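You operate a simulated robot arm through the tools that you are given. There is no shell and no other tool. Be economical: measure what you need, move in short steps, check, and stop when the job is done.

You are at the controls of a simulated robot arm. One attempt, no reset.

## Task
Put the card on the open counter at the end of the slat wall away on the card rest. Put the blotter on the open counter at the end of the slat wall away on the near half of the near table. Put the iron dish in the sink basin. Take the mosaic tile from the top of the packing bench and leave it on the far half of the near table. Stack the grey colour pot from the top of the packing bench on top of the green colour pot. Push the mosaic drawer shut. Push the padded drawer shut. Put the carton from the counter under the slat wall on the foam mat beside the dryer. The order is free. Set down upright: carton.

The check looks at the end state, three seconds after you hand in, the way a careful person would. Anything else that was tipped, shoved, dropped, spilled or broken makes it a failure.

## Robot
A 7-joint arm with a vacuum gripper on a trunk, on a base that drives. Base frame: it is fixed to the floor where the robot stands at the start and does not move with it; the origin is under the middle of the robot, x ahead of it, y to its left, z up; the surface under the hand at the start is at about z = 880. Units: mm, degrees, N and s.
Its first joint turns from -149.0 to 149.0 degrees. Places, roughly: blotter [1000, 0, 1000]; card (6x9x2 cm) [600, 100, 900]; card rest (29x24 cm) [-3160, -880, 960]; carton [1000, 1000, 1000]; colour pot [-2750, 6250, 1000]; far half of the near table [-3400, 2400, 1000]; foam mat beside the dryer [600, -1600, 900]; iron dish (8x8x4 cm) [-800, 6100, 900]; mosaic drawer [500, 3000, 700]; mosaic tile (8x8x2 cm) [-1700, 6300, 900]; near half of the near table [-3500, 3400, 1000]; padded drawer [600, 2500, 700]; sink basin [700, 4300, 700]. Payload 1.06 kg.
Tool frame: the origin (TCP) lies in the middle of the cups' lips, and z points out of the cups. The gripper has 1 cup of 24 mm across, covering 24 by 24 mm (tool x, y); the bellows give 8 mm. With the vacuum on, a cup seals on a smooth face that it is pressed against (1 to 4 N); it does not hold porous or soft things. The pull reaches 23 N.
Orientation is told as [roll, pitch, yaw] about the base's x, y, z axes, in that order, counted from this pose: with the cups facing straight down, the tool's x points along the base's -x, its y along +y and its z along -z.

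## Interface
- The arm moves only by the tool apply_moves. Its argument "rows" is a list of rows, each an object of numbers (a shift or turn left out is 0, a gripper value left out holds the last): "tx", "ty", "tz": the shift along the tool's x, y, z in units of 25 mm (1.0 is 25 mm); "ax", "ay", "az": the turn, a rotation vector about the tool's x, y, z in units of 6 degrees (1.0 is 6 degrees). In form: [{"tx": .., "ty": .., "tz": .., "ax": .., "ay": .., "az": ..}, ...]. A call has 1 to 20 rows; each row shifts and turns the commanded pose from where the row before left it, along the tool's axes as they then stand. "valve" is the vacuum: 1 switches it on, 0 off, set as the call begins (left out, the last holds). A call with a number of a shift or a turn outside -1 to 1 is refused whole. Each row takes 0.2 s and may step no farther than 50 mm and 8.6 degrees from the row before; otherwise, or with a gripper value out of range, the whole call is refused. Where a pose cannot be reached the arm comes as near as it can. A force on the tool above 40 N (or 10 N above the force at the start of the call, whichever is more), or a blocked arm, ends the call early, and 0.2 s more pass. The pull builds up within a second once a cup has sealed. Time passes only in rows, and 0.2 s behind the last, so rows that do not move give it time. It gives the time, the measured TCP pose, the force on the tool (base axes) and the pull of the vacuum at its end, in the units of the frame above (readings bear some noise), with the torque about the TCP (base axes, N m) and any sound that the robot's microphone picked up.
- Cameras (640 x 400 px; columns grow to the right, rows downward): "scene" is now at [34.2, 189.8, 1561.6]; the picture's right is [0.24, -0.97, 0.00], its down [-0.67, -0.16, -0.73] and it looks along [0.71, 0.18, -0.69] (base axes); focal length 288 px, centre (320, 200). "wrist" rides on the gripper at [78, 19, -96] in the tool frame; the picture's right is [-0.24, 0.97, 0.00], its down [-0.71, -0.17, -0.69] and it looks along [-0.67, -0.16, 0.73] (tool axes); focal length 243 px, centre (320, 200). There is no depth. A picture from a camera that has moved, and an enlarged one, comes with that camera's place and axes in the base frame and with its lens.
- get_image(camera): a new picture of that camera. It takes no simulated time.
- move_column(by): slides the trunk up (or, below 0, down) by that many mm; the arm and the scene camera ride with it, the base frame stays. It gives what a move gives, with no picture.
- roll_base(legs): drives the robot by 1 to 6 legs, each [ahead, turn to the left] in mm and degrees, along the robot's own axes; the way and the turn of a leg run together, so that a leg with both is an arc; at most 1500 mm and 180 degrees a leg. The arm and the cameras ride along, it lands a little off, and it stops where it bumps. It gives what a move gives.
- aim_head(pan, tilt): turns the head with the scene camera to pan (to the left, within 155 degrees either way) and tilt (down, from -29 to 69), counted from straight ahead of the robot. It gives what a move gives.
- inspect(camera, box): a new picture of the part [left, top, right, bottom] of that camera's present view, enlarged. It takes no simulated time.
- close_job(): hands the job in; it is judged then, once.

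Go step by step. Nothing tells you exact positions but the pictures and the camera data: compare them with the known pose of the tool, close in by small moves and look again before you grip or let go. The budget is 207 turns and 192 pictures, counting those below and the enlarged ones. Unless the task says otherwise, let go and move clear before handing in, and close with one line.

The tools are called after ">>>" as a command line: name --argument value ..., lists and objects as JSON in quotes. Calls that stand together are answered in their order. apply_moves: Moves the arm, as the interface text tells. Its arguments: {"type":"object","properties":{"rows":{"type":"array","items":{"type":"object","properties":{"tx":{"type":"number"},"ty":{"type":"number"},"tz":{"type":"number"},"ax":{"type":"number"},"ay":{"type":"number"},"az":{"type":"number"}}}},"valve":{"type":"number"}},"required":["rows"]} The other tools are called the same way: move_column (by) slides the trunk up or down; roll_base (legs) drives the base; aim_head (pan, tilt) turns the head that bears the scene camera; get_image (camera) takes a picture; inspect (camera, box) takes an enlarged picture of a part of a camera's view; close_job () hands the job in.

At the start:

```text
t: 0.0
tcp_pos: [780.1, 63.0, 1152.3]
orientation: [0.0, -0.1, 0.0]
wrist_force: [-0.6, 0.1, -0.7]
wrist_torque: [0.0, 0.0, 0.01]
pull: 0.0
trunk travel left (down, up): [-625.0, 85.0]
robot x, y, heading: [2.0, -1.6, -0.0]
head pan, tilt: [13.9, 43.3]
```

scene: 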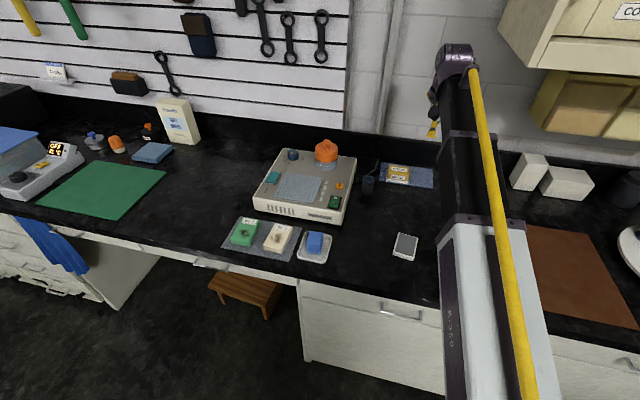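
wrist: 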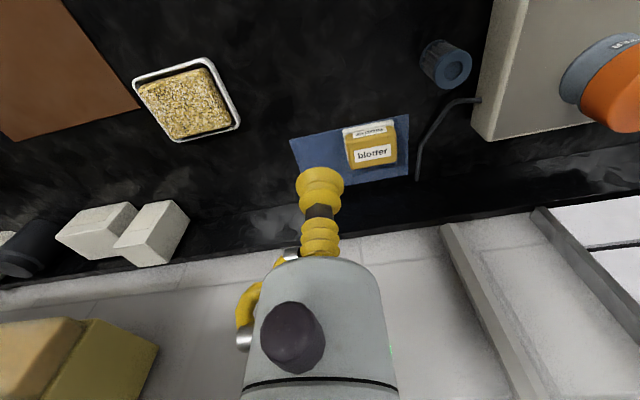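

The counter ahead holds the card and the blotter, so I'll look at both closely first.

>>> inspect --camera "scene" --box '[220, 130, 460, 280]'

>>> inspect --camera "scene" --box '[0, 60, 240, 210]'

>>> inspect --camera "wrist" --box '[260, 80, 500, 230]'

```text
2.67 times, centred on (340, 205) of scene
camera zoom: at [34.2, 189.8, 1561.6], right [0.24, -0.97, 0.0], down [-0.67, -0.16, -0.73], along [0.71, 0.18, -0.69], focal length 768 px, centre (267, 187)
```

zoom: 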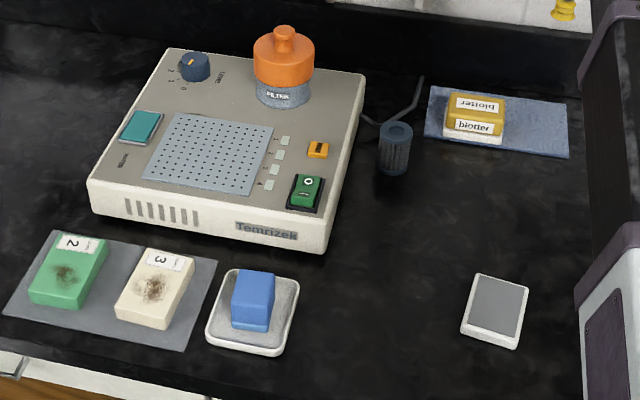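

```text
2.67 times, centred on (120, 135) of scene
camera zoom: at [34.2, 189.8, 1561.6], right [0.24, -0.97, 0.0], down [-0.67, -0.16, -0.73], along [0.71, 0.18, -0.69], focal length 768 px, centre (853, 373)
```

zoom: 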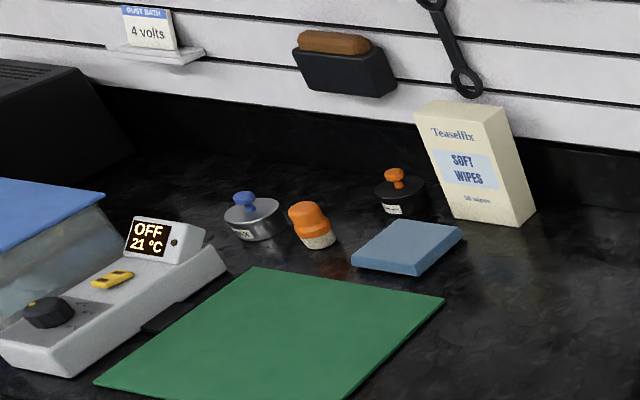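

```text
2.67 times, centred on (380, 155) of wrist
camera zoom: at [702.6, 82.8, 1248.7], right [0.24, 0.97, 0.0], down [0.71, -0.17, 0.69], along [0.67, -0.16, -0.73], focal length 647 px, centre (160, 320)
```

zoom: 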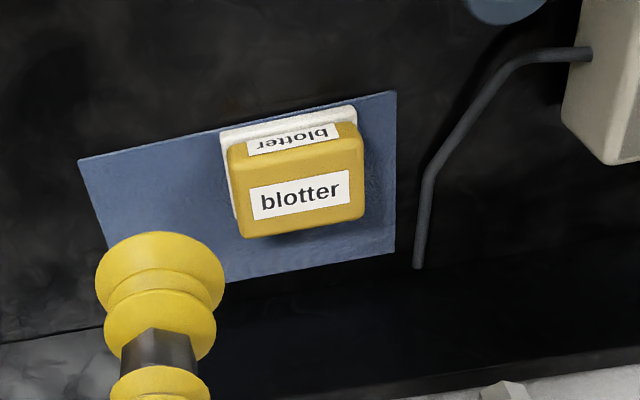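

Card appears at about (590, 81, 900). I'm moving over it, then looking with the wrist camera.

>>> apply_moves --rows '[{"tx": 1, "ty": 0.1}, {"tx": 1, "ty": 0.1}, {"tx": 1, "ty": 0.1}, {"tx": 1, "ty": 0.1}, {"tx": 1, "ty": 0.1}, {"tx": 1, "ty": 0.1, "tz": 1}, {"tx": 1, "ty": 0.1, "tz": 1}, {"tx": 0.6, "tz": 1}, {"tz": 1}, {}]'

>>> get_image --camera "wrist"

```text
t: 2.2
tcp_pos: [589.4, 81.0, 1049.5]
orientation: [0.0, 0.0, 0.0]
wrist_force: [0.3, 1.0, 0.1]
wrist_torque: [-0.05, -0.04, 0.0]
pull: 0.1
trunk travel left (down, up): [-625.0, 85.0]
robot x, y, heading: [-1.3, -0.1, -0.1]
head pan, tilt: [13.9, 43.3]
```

```text
186 pictures are left
camera wrist: at [511.9, 100.4, 1146.7], right [0.24, 0.97, 0.0], down [0.71, -0.17, 0.69], along [0.67, -0.16, -0.73], focal length 243 px, centre (320, 200)
```

wrist: 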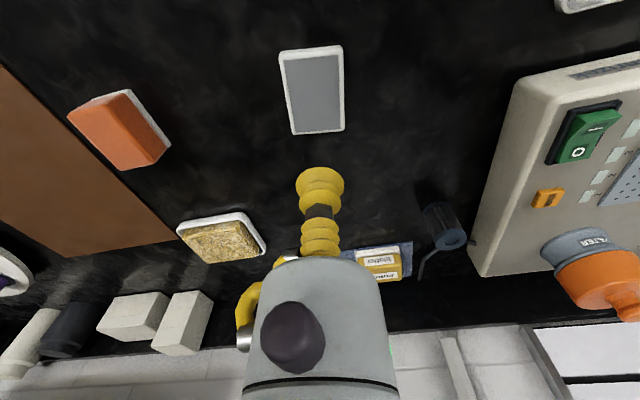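

>>> apply_moves --rows '[{"ty": -0.25, "tz": 1}, {"tz": 1}, {"tz": 1}, {"tz": 1}, {"tz": 1}, {}]'

>>> get_image --camera "wrist"

```text
t: 3.6
tcp_pos: [591.8, 74.4, 925.2]
orientation: [0.0, 0.0, 0.0]
wrist_force: [0.1, -0.4, 0.6]
wrist_torque: [0.02, 0.0, 0.01]
pull: 0.1
trunk travel left (down, up): [-625.0, 85.0]
robot x, y, heading: [3.6, 1.8, -0.1]
head pan, tilt: [13.9, 43.3]
```

```text
185 pictures are left
camera wrist: at [513.8, 94.0, 1022.6], right [0.24, 0.97, 0.0], down [0.71, -0.17, 0.69], along [0.67, -0.16, -0.73], focal length 243 px, centre (320, 200)
```

wrist: 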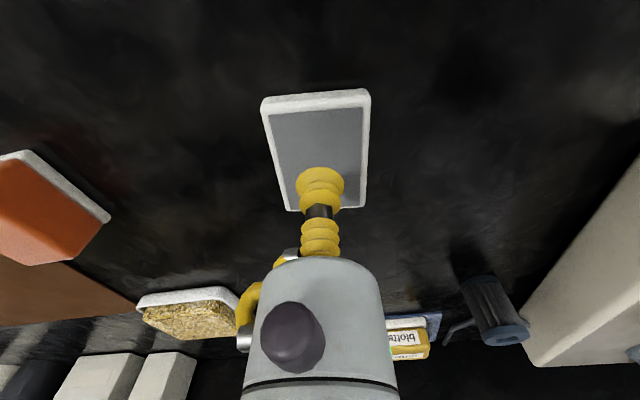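

>>> apply_moves --rows '[{"tx": 0.12, "tz": 0.5}, {"tz": 0.3}, {"tz": 0.1}, {"tz": 0.1}, {}]' --valve 1

```text
t: 4.8
tcp_pos: [588.1, 74.2, 902.8]
orientation: [0.1, 0.0, 0.1]
wrist_force: [0.6, -0.5, 0.1]
wrist_torque: [0.03, 0.01, -0.01]
pull: 0.1
trunk travel left (down, up): [-625.0, 85.0]
robot x, y, heading: [-5.1, 2.8, -0.2]
head pan, tilt: [13.9, 43.3]
```

>>> apply_moves --rows '[{"tz": 0.1}, {"tz": 0.1}, {"tz": 0.1}, {}]'

```text
t: 5.8
tcp_pos: [586.3, 74.7, 895.9]
orientation: [0.0, -0.1, 0.1]
wrist_force: [3.6, 1.5, 10.9]
wrist_torque: [0.0, 0.03, 0.01]
pull: 22.5
trunk travel left (down, up): [-625.0, 85.0]
robot x, y, heading: [0.8, 1.5, -0.2]
head pan, tilt: [13.9, 43.3]
```

Sealed. Lifting the card and looking around behind for the route.

>>> apply_moves --rows '[{"tz": -0.3}, {"tz": -0.6}, {"tz": -1}, {"tz": -1}, {"tz": -1}, {"tz": -1}, {"tz": -1}, {"tz": -1}, {}]'

>>> aim_head --pan 150 --tilt 20

>>> get_image --camera "scene"

>>> aim_head --pan -145 --tilt 20

>>> get_image --camera "scene"

>>> get_image --camera "wrist"

```text
t: 7.8
tcp_pos: [585.8, 73.6, 1069.1]
orientation: [0.0, 0.0, 0.0]
wrist_force: [-1.0, -0.5, -0.2]
wrist_torque: [0.01, 0.01, -0.02]
pull: 22.8
trunk travel left (down, up): [-625.0, 85.0]
robot x, y, heading: [-0.2, -0.7, 0.1]
head pan, tilt: [13.9, 43.3]
```

```text
t: 10.0
tcp_pos: [586.4, 74.5, 1068.6]
orientation: [0.0, 0.0, -0.1]
wrist_force: [-0.5, -1.0, 0.0]
wrist_torque: [0.0, 0.01, 0.03]
pull: 23.1
trunk travel left (down, up): [-625.0, 85.0]
robot x, y, heading: [0.2, 1.0, 0.1]
head pan, tilt: [150.0, 20.0]
```

```text
184 pictures are left
camera scene: at [-126.7, 216.5, 1597.8], right [0.5, 0.87, 0.0], down [0.3, -0.17, -0.94], along [-0.81, 0.47, -0.34], focal length 288 px, centre (320, 200)
```

scene: 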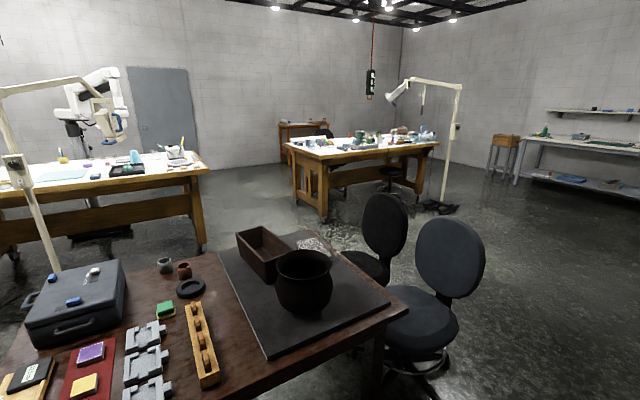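

```text
t: 14.0
tcp_pos: [586.9, 72.8, 1068.2]
orientation: [0.0, 0.0, 0.2]
wrist_force: [0.2, 0.3, -0.7]
wrist_torque: [-0.02, 0.0, 0.01]
pull: 23.1
trunk travel left (down, up): [-625.0, 85.0]
robot x, y, heading: [-5.8, 0.9, 0.0]
head pan, tilt: [-145.0, 20.0]
```

```text
183 pictures are left
camera scene: at [-122.4, 116.5, 1597.8], right [-0.57, 0.82, 0.0], down [0.28, 0.2, -0.94], along [-0.77, -0.54, -0.34], focal length 288 px, centre (320, 200)
```

scene: 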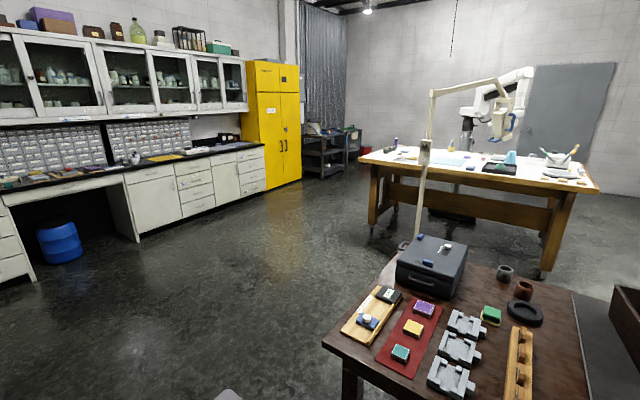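

```text
182 pictures are left
camera wrist: at [509.0, 93.0, 1164.8], right [0.24, 0.97, 0.0], down [0.71, -0.17, 0.69], along [0.67, -0.16, -0.73], focal length 243 px, centre (320, 200)
```

wrist: 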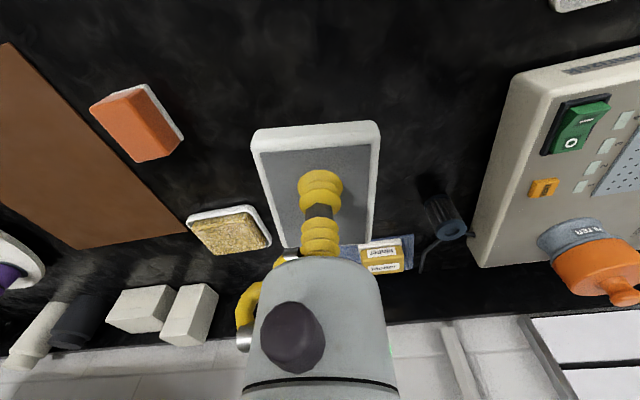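

Card is held. A table stands behind the robot (about x < -670, y > -330), so I'll go round its right side towards the card rest table.

>>> aim_head --pan 14 --tilt 35

>>> roll_base --legs '[[0, -90], [1000, 0], [0, -90]]'

>>> get_image --camera "scene"

```text
t: 16.5
tcp_pos: [586.0, 74.2, 1068.6]
orientation: [0.0, -0.1, 0.0]
wrist_force: [-0.7, 0.2, -0.3]
wrist_torque: [0.03, 0.05, 0.0]
pull: 22.4
trunk travel left (down, up): [-625.0, 85.0]
robot x, y, heading: [0.2, 1.3, -0.1]
head pan, tilt: [14.0, 35.0]
```

```text
t: 29.4
tcp_pos: [-586.2, -1104.5, 1067.1]
orientation: [-0.1, 0.0, -178.7]
wrist_force: [-0.5, -0.1, -0.4]
wrist_torque: [0.01, -0.03, 0.02]
pull: 23.1
trunk travel left (down, up): [-625.0, 85.0]
robot x, y, heading: [-1.4, -1016.3, -178.6]
head pan, tilt: [14.0, 35.0]
```

```text
181 pictures are left
camera scene: at [-38.7, -1208.4, 1574.0], right [-0.27, 0.96, 0.0], down [0.55, 0.15, -0.82], along [-0.79, -0.22, -0.57], focal length 288 px, centre (320, 200)
```

scene: 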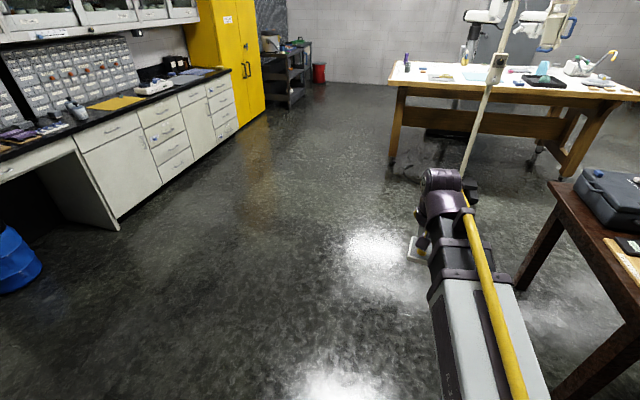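

>>> roll_base --legs '[[0, 4.2], [1400, 0]]'

>>> get_image --camera "scene"

```text
t: 36.8
tcp_pos: [-1979.8, -1265.8, 1067.1]
orientation: [0.0, 0.0, -175.2]
wrist_force: [0.5, -0.4, -1.6]
wrist_torque: [-0.04, -0.04, 0.01]
pull: 23.1
trunk travel left (down, up): [-625.0, 85.0]
robot x, y, heading: [-1400.7, -1145.8, -175.1]
head pan, tilt: [14.0, 35.0]
```

```text
180 pictures are left
camera scene: at [-1427.6, -1338.5, 1573.9], right [-0.32, 0.95, 0.0], down [0.54, 0.19, -0.82], along [-0.78, -0.26, -0.57], focal length 288 px, centre (320, 200)
```

scene: 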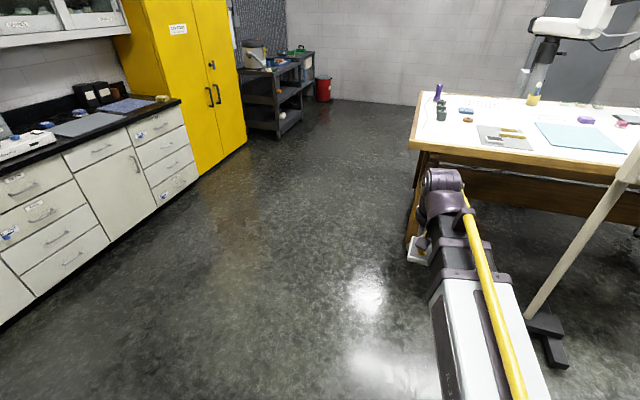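

>>> inspect --camera "scene" --box '[400, 80, 640, 230]'

>>> roll_base --legs '[[950, 0]]'

>>> get_image --camera "scene"

```text
2.67 times, centred on (520, 155) of scene
camera zoom: at [-1427.6, -1338.5, 1573.9], right [-0.32, 0.95, 0.0], down [0.54, 0.19, -0.82], along [-0.78, -0.26, -0.57], focal length 768 px, centre (-213, 320)
```

zoom: 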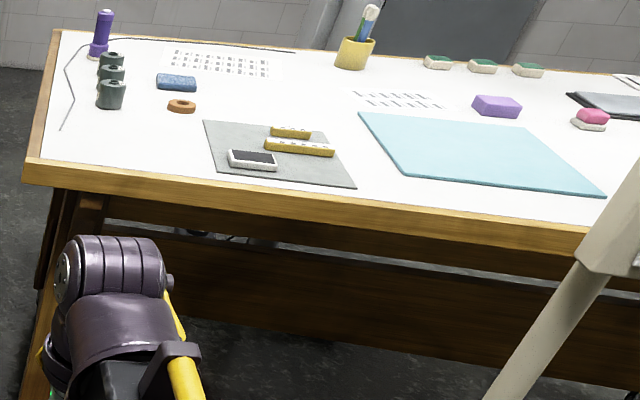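

```text
t: 41.8
tcp_pos: [-2925.7, -1337.0, 1068.0]
orientation: [0.0, 0.0, -175.5]
wrist_force: [0.2, -0.1, -1.0]
wrist_torque: [0.0, -0.04, -0.01]
pull: 22.9
trunk travel left (down, up): [-625.0, 85.0]
robot x, y, heading: [-2347.2, -1220.6, -175.4]
head pan, tilt: [14.0, 35.0]
```

```text
178 pictures are left
camera scene: at [-2374.4, -1414.3, 1573.9], right [-0.32, 0.95, 0.0], down [0.54, 0.18, -0.82], along [-0.78, -0.26, -0.57], focal length 288 px, centre (320, 200)
```

scene: 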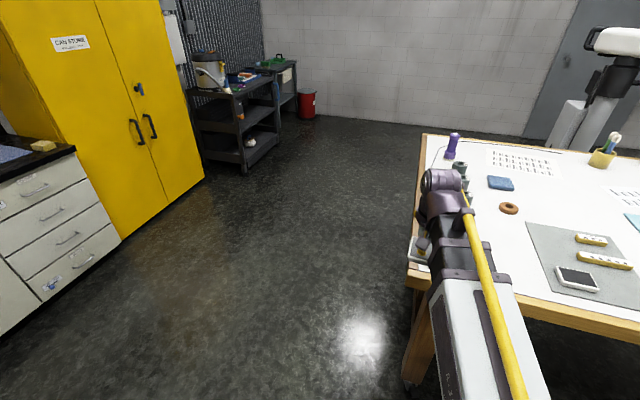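

>>> roll_base --legs '[[0, -27]]'

>>> get_image --camera "scene"

>>> get_image --camera "wrist"

```text
t: 43.6
tcp_pos: [-2915.8, -1056.4, 1068.1]
orientation: [0.0, 0.0, 156.8]
wrist_force: [0.9, 0.2, -0.1]
wrist_torque: [0.0, -0.03, -0.03]
pull: 22.5
trunk travel left (down, up): [-625.0, 85.0]
robot x, y, heading: [-2349.8, -1219.4, 156.8]
head pan, tilt: [14.0, 35.0]
```

```text
177 pictures are left
camera scene: at [-2461.3, -1380.2, 1574.0], right [0.16, 0.99, 0.0], down [0.57, -0.09, -0.82], along [-0.81, 0.13, -0.57], focal length 288 px, centre (320, 200)
```

scene: 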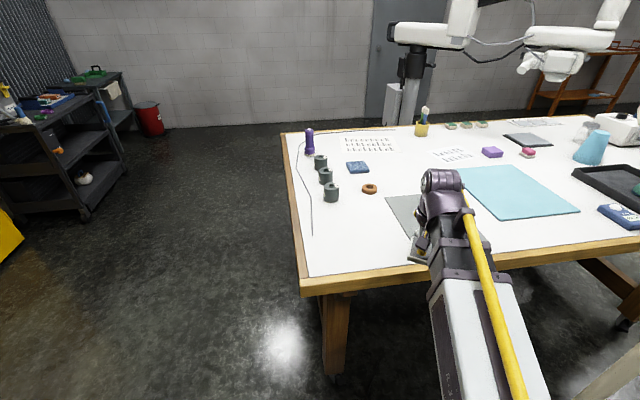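

```text
176 pictures are left
camera wrist: at [-2850.2, -1103.3, 1164.7], right [-0.6, -0.8, 0.0], down [-0.58, 0.44, 0.69], along [-0.55, 0.41, -0.73], focal length 243 px, centre (320, 200)
```

wrist: 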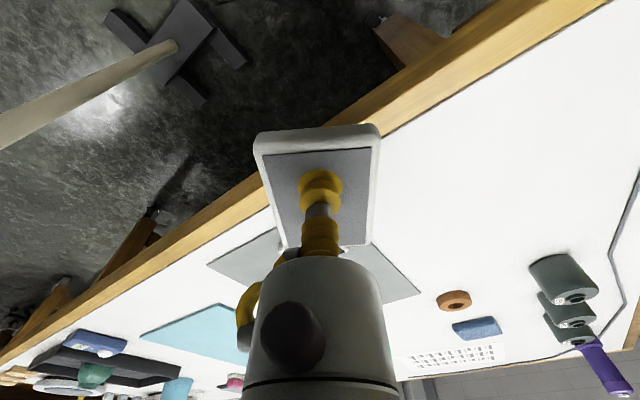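

>>> roll_base --legs '[[60, 0]]'

>>> apply_moves --rows '[{"az": -1}, {"az": -1}, {"az": -1}, {"az": -0.87}, {"tx": -1, "ty": -0.5}, {"tx": -1, "ty": -0.5}, {"tx": -1, "ty": -0.5}, {"tx": -1, "ty": -0.5}, {}]'

>>> get_image --camera "wrist"

```text
t: 44.5
tcp_pos: [-2970.4, -1030.9, 1067.6]
orientation: [0.0, -0.1, 156.7]
wrist_force: [0.4, 0.1, -0.4]
wrist_torque: [0.0, 0.01, -0.01]
pull: 22.3
trunk travel left (down, up): [-625.0, 85.0]
robot x, y, heading: [-2406.7, -1195.5, 156.9]
head pan, tilt: [14.0, 35.0]
```

```text
t: 46.5
tcp_pos: [-3070.8, -982.2, 1067.8]
orientation: [0.1, 0.1, 180.0]
wrist_force: [-1.2, 0.7, -0.9]
wrist_torque: [-0.04, 0.0, 0.0]
pull: 22.9
trunk travel left (down, up): [-625.0, 85.0]
robot x, y, heading: [-2400.2, -1198.7, 156.9]
head pan, tilt: [14.0, 35.0]
```

```text
175 pictures are left
camera wrist: at [-2992.3, -1000.7, 1165.4], right [-0.24, -0.97, 0.0], down [-0.71, 0.17, 0.68], along [-0.67, 0.16, -0.73], focal length 243 px, centre (320, 200)
```

wrist: 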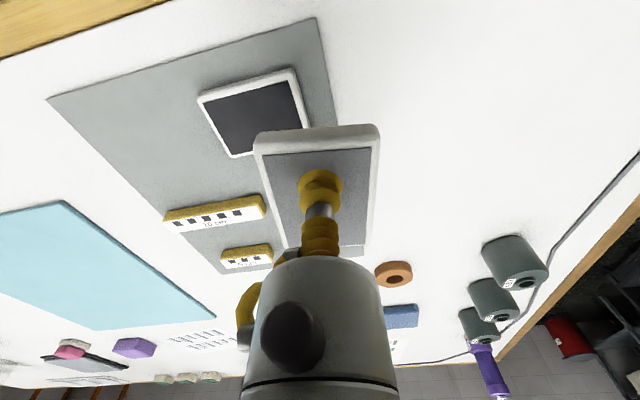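

>>> apply_moves --rows '[{"tx": -1, "ty": -0.3}, {"tx": -1, "ty": -0.3}, {"tx": -1, "ty": -0.3}, {"tx": -1, "ty": -0.3}, {"tx": -1, "ty": -0.16}, {"tx": -0.57}, {"tz": 1}, {"tz": 1}, {"tz": 0.8}, {}]'

>>> get_image --camera "wrist"

```text
t: 48.7
tcp_pos: [-3210.2, -948.0, 997.2]
orientation: [0.0, 0.1, 180.0]
wrist_force: [0.3, 0.0, 0.3]
wrist_torque: [-0.01, 0.0, -0.01]
pull: 22.7
trunk travel left (down, up): [-625.0, 85.0]
robot x, y, heading: [-2405.5, -1195.9, 156.7]
head pan, tilt: [14.0, 35.0]
```

```text
174 pictures are left
camera wrist: at [-3131.0, -965.7, 1093.8], right [-0.24, -0.97, 0.0], down [-0.71, 0.17, 0.69], along [-0.67, 0.16, -0.73], focal length 243 px, centre (320, 200)
```

wrist: 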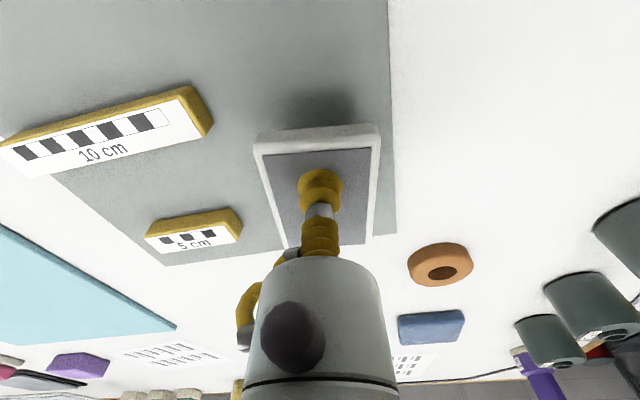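

>>> apply_moves --rows '[{"tx": 0.7, "ty": -0.45}, {"tz": 0.4}, {"tz": 0.2}, {"tz": 0.15}, {}]'

>>> get_image --camera "wrist"

```text
t: 49.9
tcp_pos: [-3192.2, -935.4, 979.7]
orientation: [-0.1, 0.0, 180.1]
wrist_force: [0.1, 0.6, -0.3]
wrist_torque: [0.01, 0.01, -0.01]
pull: 22.7
trunk travel left (down, up): [-625.0, 85.0]
robot x, y, heading: [-2399.8, -1201.6, 157.0]
head pan, tilt: [14.0, 35.0]
```

```text
173 pictures are left
camera wrist: at [-3113.4, -954.7, 1076.5], right [-0.24, -0.97, 0.0], down [-0.71, 0.17, 0.69], along [-0.67, 0.16, -0.73], focal length 243 px, centre (320, 200)
```

wrist: 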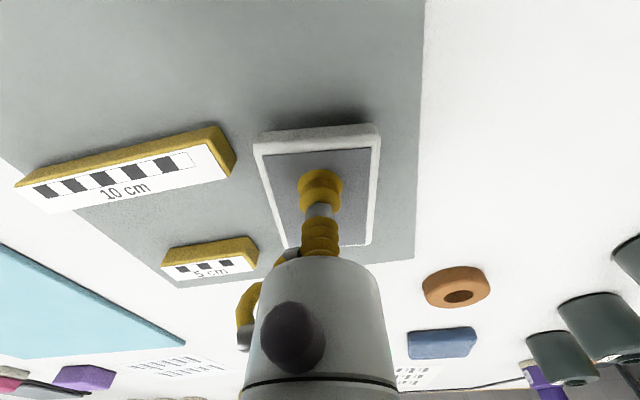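

>>> apply_moves --rows '[{"tz": 0.15}, {"tz": 0.1}, {"tz": 0.1}, {}]'

```text
t: 50.9
tcp_pos: [-3192.9, -937.2, 970.5]
orientation: [0.0, 0.0, 180.0]
wrist_force: [0.7, 0.4, -0.8]
wrist_torque: [0.0, -0.01, 0.0]
pull: 22.4
trunk travel left (down, up): [-625.0, 85.0]
robot x, y, heading: [-2402.5, -1196.6, 156.8]
head pan, tilt: [14.0, 35.0]
```

>>> apply_moves --rows '[{"tz": 0.1}, {"tz": 0.1}, {"tz": 0.1}, {}]'

```text
t: 51.9
tcp_pos: [-3192.3, -936.5, 963.8]
orientation: [0.0, -0.1, 180.0]
wrist_force: [-3.3, 1.1, 18.5]
wrist_torque: [-0.03, -0.05, -0.03]
pull: 22.5
trunk travel left (down, up): [-625.0, 85.0]
robot x, y, heading: [-2404.7, -1195.3, 156.7]
head pan, tilt: [14.0, 35.0]
```

>>> apply_moves --rows '[{"tz": -0.1}, {}, {}, {}]' --valve 0

>>> apply_moves --rows '[{"tz": -0.2}, {"tz": -0.5}, {"tz": -1}, {"tz": -1}, {"tz": -1}, {"tz": -1}, {"tz": -0.5}]'

>>> get_image --camera "wrist"

```text
t: 52.9
tcp_pos: [-3191.2, -937.3, 965.4]
orientation: [0.0, 0.0, 180.0]
wrist_force: [1.7, -0.1, 3.3]
wrist_torque: [0.02, 0.05, 0.0]
pull: 0.0
trunk travel left (down, up): [-625.0, 85.0]
robot x, y, heading: [-2407.3, -1197.0, 156.6]
head pan, tilt: [14.0, 35.0]
```

```text
t: 54.5
tcp_pos: [-3192.5, -937.3, 1096.7]
orientation: [0.0, 0.0, 180.0]
wrist_force: [-0.1, 0.5, 0.2]
wrist_torque: [-0.01, 0.0, 0.0]
pull: 0.1
trunk travel left (down, up): [-625.0, 85.0]
robot x, y, heading: [-2402.4, -1196.7, 156.8]
head pan, tilt: [14.0, 35.0]
```

```text
172 pictures are left
camera wrist: at [-3113.1, -955.0, 1192.9], right [-0.24, -0.97, 0.0], down [-0.71, 0.17, 0.68], along [-0.67, 0.16, -0.73], focal length 243 px, centre (320, 200)
```

wrist: 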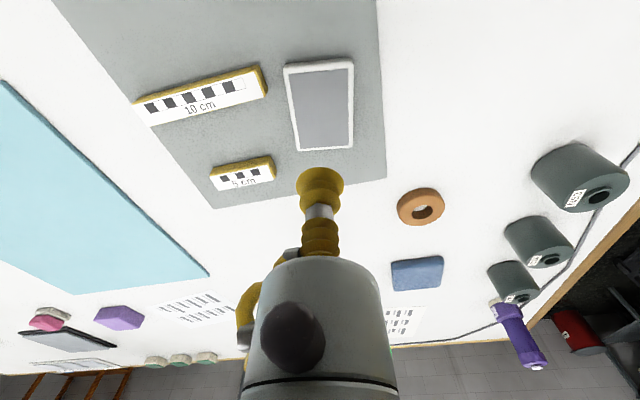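

Card is resting on the mat. Now I'll retract the arm, raise it and drive back for the carton.

>>> apply_moves --rows '[{"tx": 1, "ty": 0.5, "tz": -0.5}, {"tx": 1, "ty": 0.5, "tz": -0.5}, {"tx": 1, "ty": 0.5, "tz": -0.5}, {"tx": 1, "ty": 0.5, "tz": -0.5}, {"tx": 1, "ty": 0.5, "tz": -0.5}, {"tx": 1, "ty": 0.5, "tz": -0.5}, {"tx": 1, "ty": 0.5, "tz": -0.5}, {"tx": 1, "ty": 0.5, "tz": -0.5}, {"tx": 0.5, "az": 1}, {"tx": 0.5, "az": 1}, {"az": 1}, {"az": 0.87}]'

>>> roll_base --legs '[[-500, 0], [0, -155]]'

>>> get_image --camera "scene"

```text
t: 56.3
tcp_pos: [-3006.9, -1030.8, 1188.7]
orientation: [-0.2, -0.7, -180.1]
wrist_force: [-7.3, 0.3, -12.3]
wrist_torque: [0.21, 0.12, -0.11]
pull: 0.0
trunk travel left (down, up): [-625.0, 85.0]
robot x, y, heading: [-2403.0, -1198.2, 156.6]
head pan, tilt: [14.0, 35.0]
stopped in row 8: the force on the tool passed its limit at 62 N (the readings are from after the stop); the commanded pose is now the measured one
```

```text
t: 65.7
tcp_pos: [-1319.0, -1319.4, 1188.8]
orientation: [-0.3, -0.7, 22.6]
wrist_force: [11.6, 1.3, -28.0]
wrist_torque: [-0.06, -0.94, -0.11]
pull: 0.2
trunk travel left (down, up): [-625.0, 85.0]
robot x, y, heading: [-1938.5, -1399.0, -0.8]
head pan, tilt: [14.0, 35.0]
```

```text
171 pictures are left
camera scene: at [-1898.1, -1205.1, 1573.9], right [0.23, -0.97, 0.0], down [-0.56, -0.13, -0.82], along [0.8, 0.19, -0.57], focal length 288 px, centre (320, 200)
```

scene: 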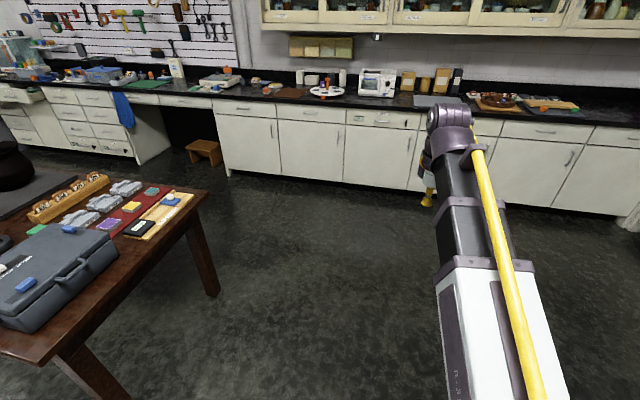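

Force reading suggests the arm is rubbing on itself, so I extend it a little and realign the wrist.

>>> apply_moves --rows '[{"tx": -1}, {"tx": -1}, {"tx": -1}, {"tx": -0.5, "az": 0.5}, {"az": 1}, {"az": 1}, {"az": 1}, {"az": 0.4}, {}]'

>>> get_image --camera "wrist"

```text
t: 67.7
tcp_pos: [-1238.6, -1285.3, 1190.7]
orientation: [0.0, -0.7, -0.9]
wrist_force: [-0.8, 0.0, 0.2]
wrist_torque: [0.03, -0.03, 0.0]
pull: 0.1
trunk travel left (down, up): [-625.0, 85.0]
robot x, y, heading: [-1940.9, -1393.9, -1.0]
head pan, tilt: [14.0, 35.0]
```

```text
170 pictures are left
camera wrist: at [-1316.8, -1264.5, 1286.5], right [0.25, 0.97, 0.0], down [0.7, -0.18, 0.69], along [0.67, -0.17, -0.72], focal length 243 px, centre (320, 200)
```

wrist: 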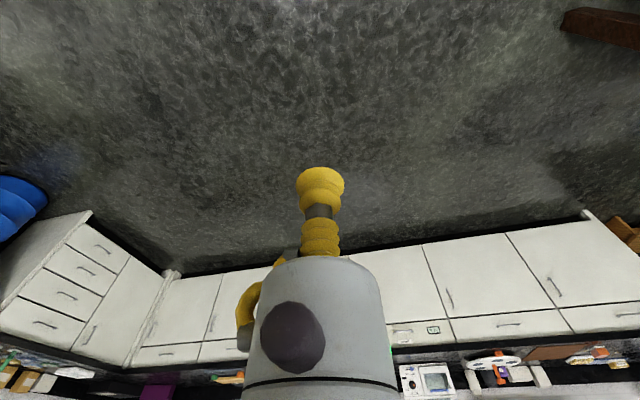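

>>> roll_base --legs '[[0, 13], [1400, 0], [480, 0], [0, 78], [1000, 0], [900, 0]]'

>>> get_image --camera "scene"

```text
t: 90.3
tcp_pos: [-219.2, 1603.0, 1190.5]
orientation: [-0.1, -0.7, 89.8]
wrist_force: [-0.4, 0.0, -0.4]
wrist_torque: [0.03, -0.03, 0.01]
pull: 0.0
trunk travel left (down, up): [-625.0, 85.0]
robot x, y, heading: [-102.7, 901.0, 89.6]
head pan, tilt: [14.0, 35.0]
```

```text
169 pictures are left
camera scene: at [-294.2, 942.6, 1573.9], right [0.97, 0.24, 0.0], down [0.14, -0.56, -0.82], along [-0.19, 0.8, -0.57], focal length 288 px, centre (320, 200)
```

scene: 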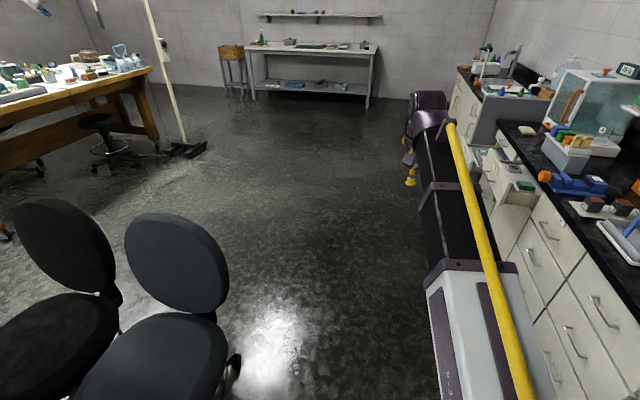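

>>> roll_base --legs '[[0, -83]]'

>>> get_image --camera "scene"

>>> get_image --camera "wrist"

```text
t: 94.3
tcp_pos: [579.3, 1105.4, 1191.4]
orientation: [0.0, -0.7, 7.0]
wrist_force: [-0.5, 0.4, -0.2]
wrist_torque: [0.02, -0.01, 0.03]
pull: 0.0
trunk travel left (down, up): [-625.0, 85.0]
robot x, y, heading: [-101.7, 901.5, 6.6]
head pan, tilt: [14.0, 35.0]
```

```text
168 pictures are left
camera scene: at [-86.1, 1096.1, 1574.0], right [0.36, -0.93, 0.0], down [-0.54, -0.21, -0.82], along [0.76, 0.29, -0.57], focal length 288 px, centre (320, 200)
```

scene: 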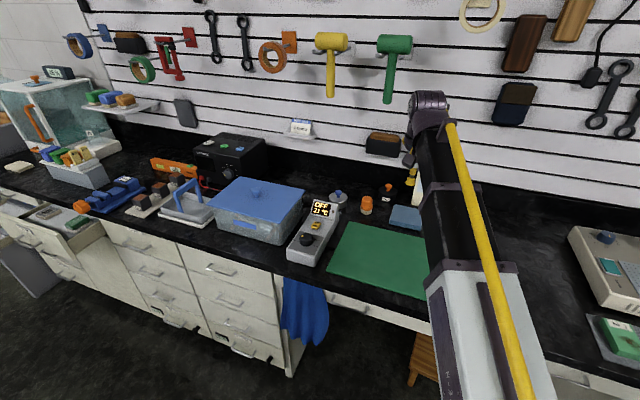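

```text
167 pictures are left
camera wrist: at [498.1, 1115.7, 1286.4], right [0.12, 0.99, 0.0], down [0.72, -0.09, 0.69], along [0.69, -0.08, -0.72], focal length 243 px, centre (320, 200)
```

wrist: 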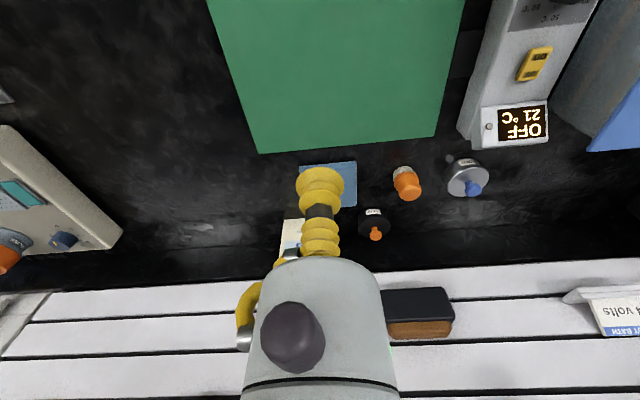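

>>> roll_base --legs '[[100, 0]]'

>>> apply_moves --rows '[{"ty": 1}, {"ty": 1}, {"ty": 1}, {"ty": 1}, {"ty": 1}, {"ty": 1}, {}]'

>>> get_image --camera "scene"

>>> get_image --camera "wrist"

```text
t: 95.4
tcp_pos: [676.2, 1118.7, 1190.7]
orientation: [0.1, -0.7, 7.1]
wrist_force: [-0.2, -0.2, 0.3]
wrist_torque: [-0.01, 0.03, -0.01]
pull: 0.0
trunk travel left (down, up): [-625.0, 85.0]
robot x, y, heading: [-2.7, 911.0, 7.4]
head pan, tilt: [14.0, 35.0]
```

```text
t: 97.0
tcp_pos: [658.6, 1268.2, 1190.4]
orientation: [-0.1, -0.7, 7.0]
wrist_force: [-0.7, -0.4, -0.7]
wrist_torque: [0.04, 0.02, 0.02]
pull: 0.1
trunk travel left (down, up): [-625.0, 85.0]
robot x, y, heading: [-7.3, 912.6, 7.0]
head pan, tilt: [14.0, 35.0]
```

```text
166 pictures are left
camera scene: at [12.0, 1108.6, 1573.9], right [0.36, -0.93, 0.0], down [-0.54, -0.21, -0.82], along [0.76, 0.29, -0.57], focal length 288 px, centre (320, 200)
```

scene: 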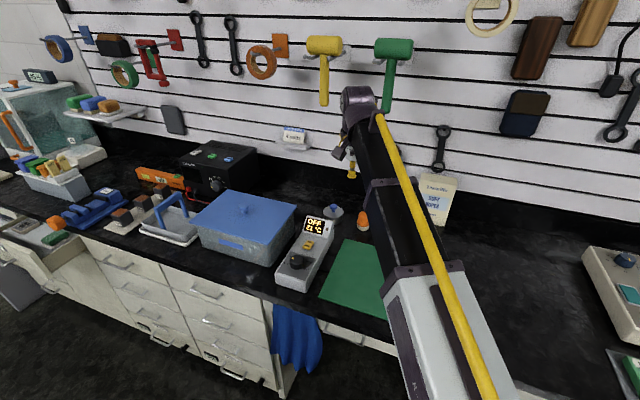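

```text
165 pictures are left
camera wrist: at [578.4, 1277.4, 1286.1], right [0.12, 0.99, 0.0], down [0.71, -0.09, 0.69], along [0.69, -0.08, -0.72], focal length 243 px, centre (320, 200)
```

wrist: 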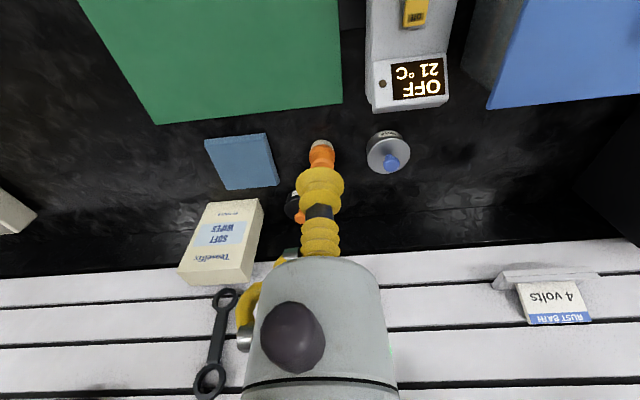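

>>> roll_base --legs '[[70, 0]]'

>>> inspect --camera "wrist" --box '[130, 170, 290, 270]'

```text
t: 98.0
tcp_pos: [729.5, 1276.6, 1191.8]
orientation: [0.1, -0.7, 7.0]
wrist_force: [-0.6, 0.2, -0.5]
wrist_torque: [0.03, 0.03, 0.0]
pull: 0.2
trunk travel left (down, up): [-625.0, 85.0]
robot x, y, heading: [66.6, 921.7, 7.1]
head pan, tilt: [14.0, 35.0]
```

```text
4.00 times, centred on (210, 220) of wrist
camera zoom: at [649.2, 1285.6, 1285.9], right [0.12, 0.99, 0.0], down [0.72, -0.09, 0.69], along [0.69, -0.08, -0.72], focal length 970 px, centre (760, 120)
```

zoom: 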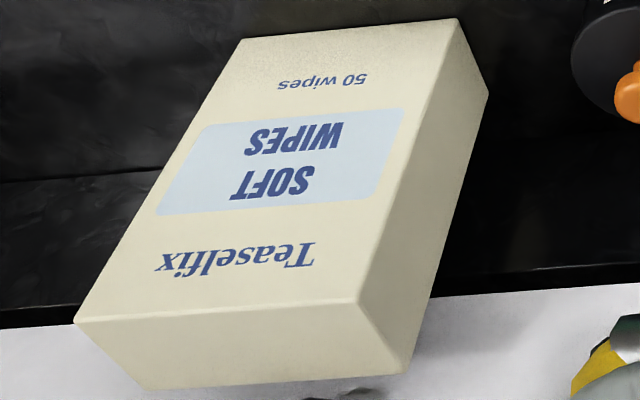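

>>> apply_moves --rows '[{"ty": -1}, {"ty": -1}, {"ty": -1}, {"ty": -1}, {"ty": -1}, {"ty": -1}, {"ty": -1}, {"ty": -1}, {"ty": -1}, {"ty": -1}, {"ty": -0.9}, {"tx": -1}, {"tx": -1}, {"tx": -1}, {"tx": -1}, {"tx": -1}, {}]'

>>> get_image --camera "wrist"

>>> get_image --camera "scene"

```text
t: 101.6
tcp_pos: [885.7, 1019.2, 1193.0]
orientation: [0.0, -0.7, 6.9]
wrist_force: [0.4, 0.0, 1.2]
wrist_torque: [-0.01, 0.01, 0.04]
pull: 0.0
trunk travel left (down, up): [-625.0, 85.0]
robot x, y, heading: [68.1, 923.3, 7.1]
head pan, tilt: [14.0, 35.0]
```

```text
163 pictures are left
camera wrist: at [805.6, 1029.1, 1287.5], right [0.12, 0.99, 0.0], down [0.71, -0.09, 0.69], along [0.69, -0.08, -0.72], focal length 243 px, centre (320, 200)
```

wrist: 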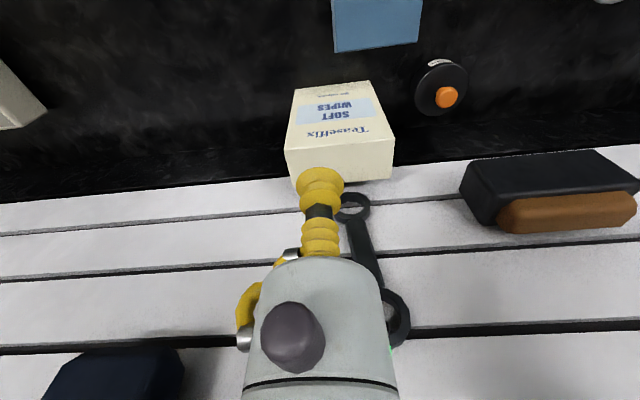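

```text
162 pictures are left
camera scene: at [82.6, 1117.0, 1573.9], right [0.36, -0.93, 0.0], down [-0.54, -0.21, -0.82], along [0.76, 0.29, -0.57], focal length 288 px, centre (320, 200)
```

scene: 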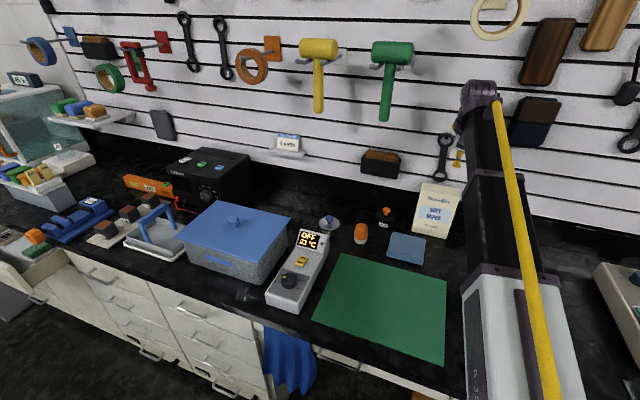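

>>> apply_moves --rows '[{"tx": -1}, {"tx": -1}, {"tx": -1}, {"tx": -0.12, "ty": 0.05}, {"tz": 1}, {"tz": 1}, {"tz": 1}, {"tz": 1}, {}]'

>>> get_image --camera "wrist"

>>> inspect --camera "scene" --box '[380, 70, 540, 270]'

```text
t: 103.6
tcp_pos: [965.9, 1029.0, 1093.3]
orientation: [0.0, -0.7, 7.0]
wrist_force: [0.4, 0.1, 0.0]
wrist_torque: [0.03, 0.02, -0.05]
pull: 0.1
trunk travel left (down, up): [-625.0, 85.0]
robot x, y, heading: [68.8, 922.1, 6.9]
head pan, tilt: [14.0, 35.0]
```

```text
161 pictures are left
camera wrist: at [884.8, 1039.3, 1187.7], right [0.12, 0.99, 0.0], down [0.72, -0.09, 0.69], along [0.69, -0.08, -0.72], focal length 243 px, centre (320, 200)
```

wrist: 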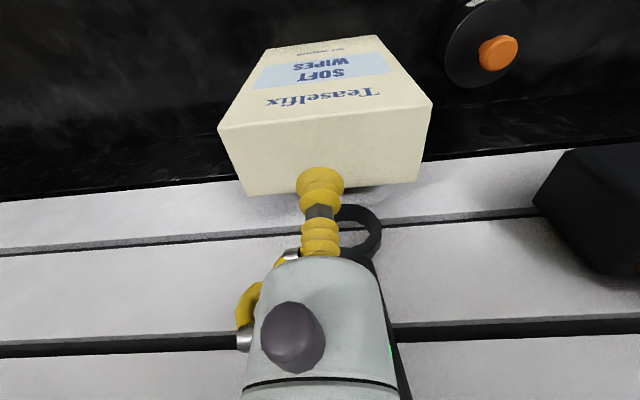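

```text
2.00 times, centred on (460, 170) of scene
camera zoom: at [82.6, 1117.0, 1573.9], right [0.36, -0.93, 0.0], down [-0.54, -0.21, -0.82], along [0.76, 0.29, -0.57], focal length 576 px, centre (40, 260)
```

zoom: 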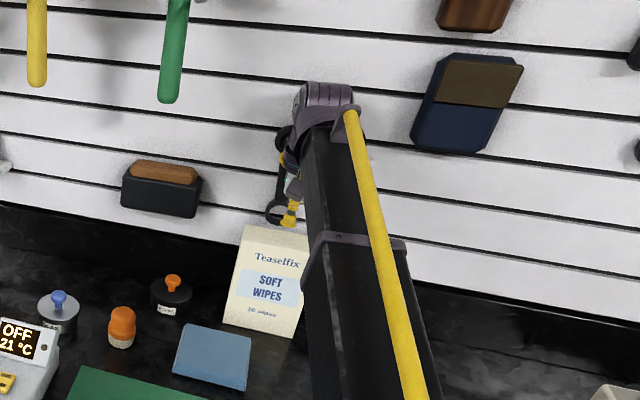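

>>> apply_moves --rows '[{"tz": 0.8}, {"tz": 0.3}, {"tz": 0.2}, {"tz": 0.1}, {}]' --valve 1

```text
t: 104.8
tcp_pos: [965.7, 1029.8, 1059.1]
orientation: [-0.1, -0.8, 7.0]
wrist_force: [1.7, -0.7, 14.2]
wrist_torque: [-0.02, 0.09, -0.04]
pull: 23.5
trunk travel left (down, up): [-625.0, 85.0]
robot x, y, heading: [68.1, 921.2, 6.9]
head pan, tilt: [14.0, 35.0]
```

>>> apply_moves --rows '[{"tz": -0.4}, {"tz": -0.8}, {"tz": -0.8}, {"tz": -0.8, "tx": 0.3}, {"tz": -0.8, "tx": 0.5}, {"tz": -0.8, "tx": 0.5}, {"tz": -0.8, "tx": 0.5}, {"tz": -0.8, "tx": 0.5}, {"tz": -0.8, "tx": 0.5}, {"tx": 0.7}, {"tx": 0.7}, {"tx": 0.7}, {"tx": 0.7}, {"tx": 0.7}, {}]'

>>> move_column --by 80

>>> get_image --camera "wrist"

```text
t: 108.0
tcp_pos: [807.2, 1010.9, 1226.1]
orientation: [0.0, -0.6, 7.0]
wrist_force: [0.2, -1.0, -2.3]
wrist_torque: [-0.02, -0.01, 0.0]
pull: 23.2
trunk travel left (down, up): [-625.0, 85.0]
robot x, y, heading: [67.3, 918.9, 7.2]
head pan, tilt: [14.0, 35.0]
```

```text
t: 109.2
tcp_pos: [806.5, 1011.2, 1306.6]
orientation: [0.0, -0.8, 7.0]
wrist_force: [0.2, 0.2, -2.2]
wrist_torque: [0.0, 0.01, -0.02]
pull: 23.0
trunk travel left (down, up): [-705.0, 5.0]
robot x, y, heading: [63.3, 923.0, 7.0]
head pan, tilt: [14.0, 35.0]
```

```text
159 pictures are left
camera wrist: at [727.3, 1021.7, 1402.2], right [0.12, 0.99, 0.0], down [0.72, -0.09, 0.69], along [0.69, -0.08, -0.72], focal length 243 px, centre (320, 200)
```

wrist: 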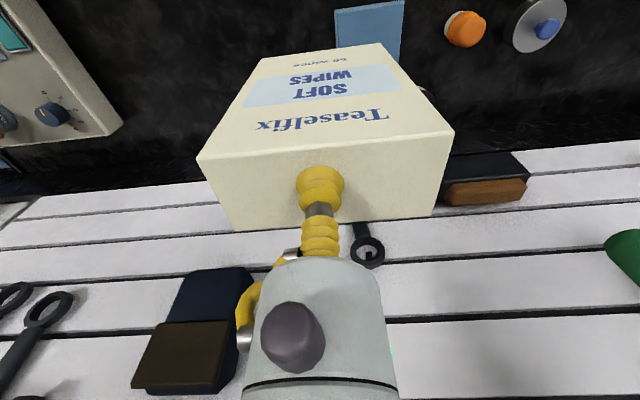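

>>> roll_base --legs '[[-190, 0], [0, -97], [1200, 0], [1200, 0]]'

>>> get_image --camera "scene"

```text
t: 126.2
tcp_pos: [-74.9, -2262.7, 1307.7]
orientation: [0.0, -0.8, -89.4]
wrist_force: [-1.1, -0.8, -3.9]
wrist_torque: [0.05, 0.02, -0.02]
pull: 22.2
trunk travel left (down, up): [-705.0, 5.0]
robot x, y, heading: [-81.0, -1515.8, -89.1]
head pan, tilt: [14.0, 35.0]
```

```text
158 pictures are left
camera scene: at [108.0, -1553.8, 1653.9], right [-0.97, -0.25, 0.0], down [-0.15, 0.55, -0.82], along [0.21, -0.79, -0.57], focal length 288 px, centre (320, 200)
```

scene: 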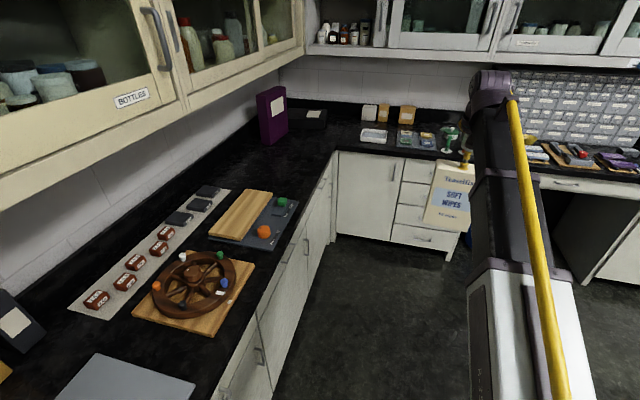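

>>> roll_base --legs '[[350, 0], [0, 44], [-460, 0], [0, 45]]'

>>> aim_head --pan 0 --tilt 35

>>> get_image --camera "scene"

>>> get_image --camera "wrist"

```text
t: 134.9
tcp_pos: [341.5, -1543.8, 1307.0]
orientation: [0.0, -0.9, -0.2]
wrist_force: [0.1, -1.1, -3.1]
wrist_torque: [0.0, 0.0, -0.02]
pull: 23.2
trunk travel left (down, up): [-705.0, 5.0]
robot x, y, heading: [-403.3, -1541.2, -0.3]
head pan, tilt: [14.0, 35.0]
```

```text
t: 135.7
tcp_pos: [342.4, -1543.7, 1306.5]
orientation: [0.0, -0.7, -0.3]
wrist_force: [0.2, 0.0, -2.4]
wrist_torque: [0.0, 0.04, 0.02]
pull: 22.7
trunk travel left (down, up): [-705.0, 5.0]
robot x, y, heading: [-400.2, -1537.8, -0.3]
head pan, tilt: [0.0, 35.0]
```

```text
157 pictures are left
camera scene: at [-360.2, -1369.1, 1653.9], right [0.0, -1.0, 0.0], down [-0.57, 0.0, -0.82], along [0.82, 0.0, -0.57], focal length 288 px, centre (320, 200)
```

scene: 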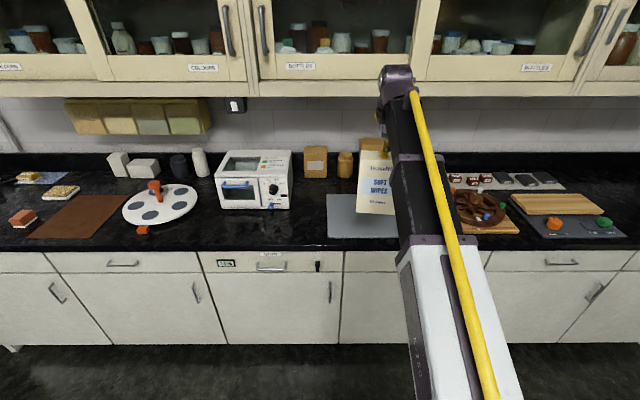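

```text
156 pictures are left
camera wrist: at [264.3, -1524.1, 1402.2], right [0.24, 0.97, 0.0], down [0.7, -0.18, 0.69], along [0.67, -0.16, -0.72], focal length 243 px, centre (320, 200)
```

wrist: 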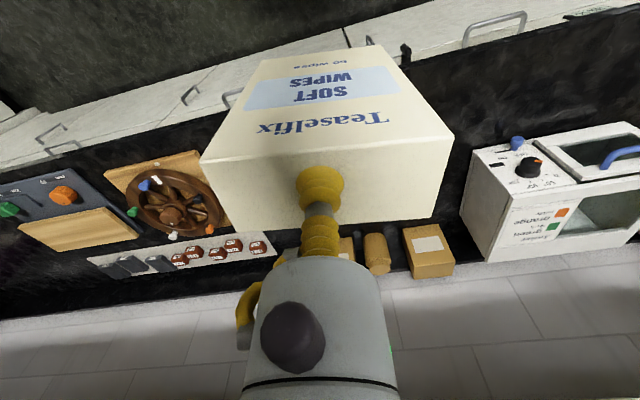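

>>> roll_base --legs '[[245, 0]]'

>>> aim_head --pan 14 --tilt 45

>>> get_image --camera "scene"

```text
t: 137.5
tcp_pos: [586.4, -1543.3, 1307.2]
orientation: [0.0, -0.7, -0.4]
wrist_force: [-0.2, 0.3, -2.6]
wrist_torque: [-0.02, 0.01, 0.01]
pull: 23.2
trunk travel left (down, up): [-705.0, 5.0]
robot x, y, heading: [-160.8, -1542.1, -0.1]
head pan, tilt: [0.0, 35.0]
```

```text
t: 138.3
tcp_pos: [585.8, -1545.0, 1306.5]
orientation: [0.0, -0.7, -0.3]
wrist_force: [-0.9, 1.0, -3.5]
wrist_torque: [-0.03, 0.02, 0.03]
pull: 23.0
trunk travel left (down, up): [-705.0, 5.0]
robot x, y, heading: [-159.2, -1538.5, -0.2]
head pan, tilt: [14.0, 45.0]
```

```text
155 pictures are left
camera scene: at [-126.0, -1350.6, 1639.2], right [0.24, -0.97, 0.0], down [-0.69, -0.17, -0.71], along [0.69, 0.17, -0.71], focal length 288 px, centre (320, 200)
```

scene: 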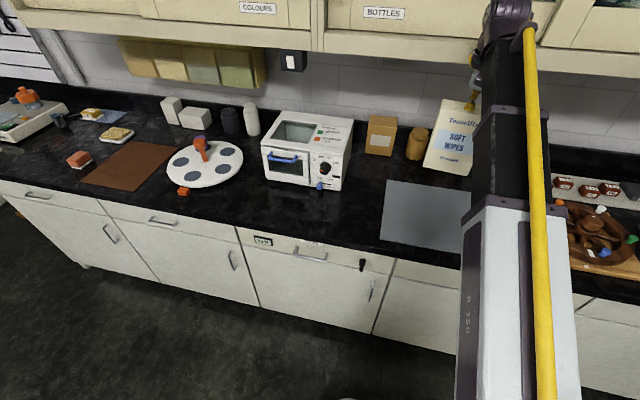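

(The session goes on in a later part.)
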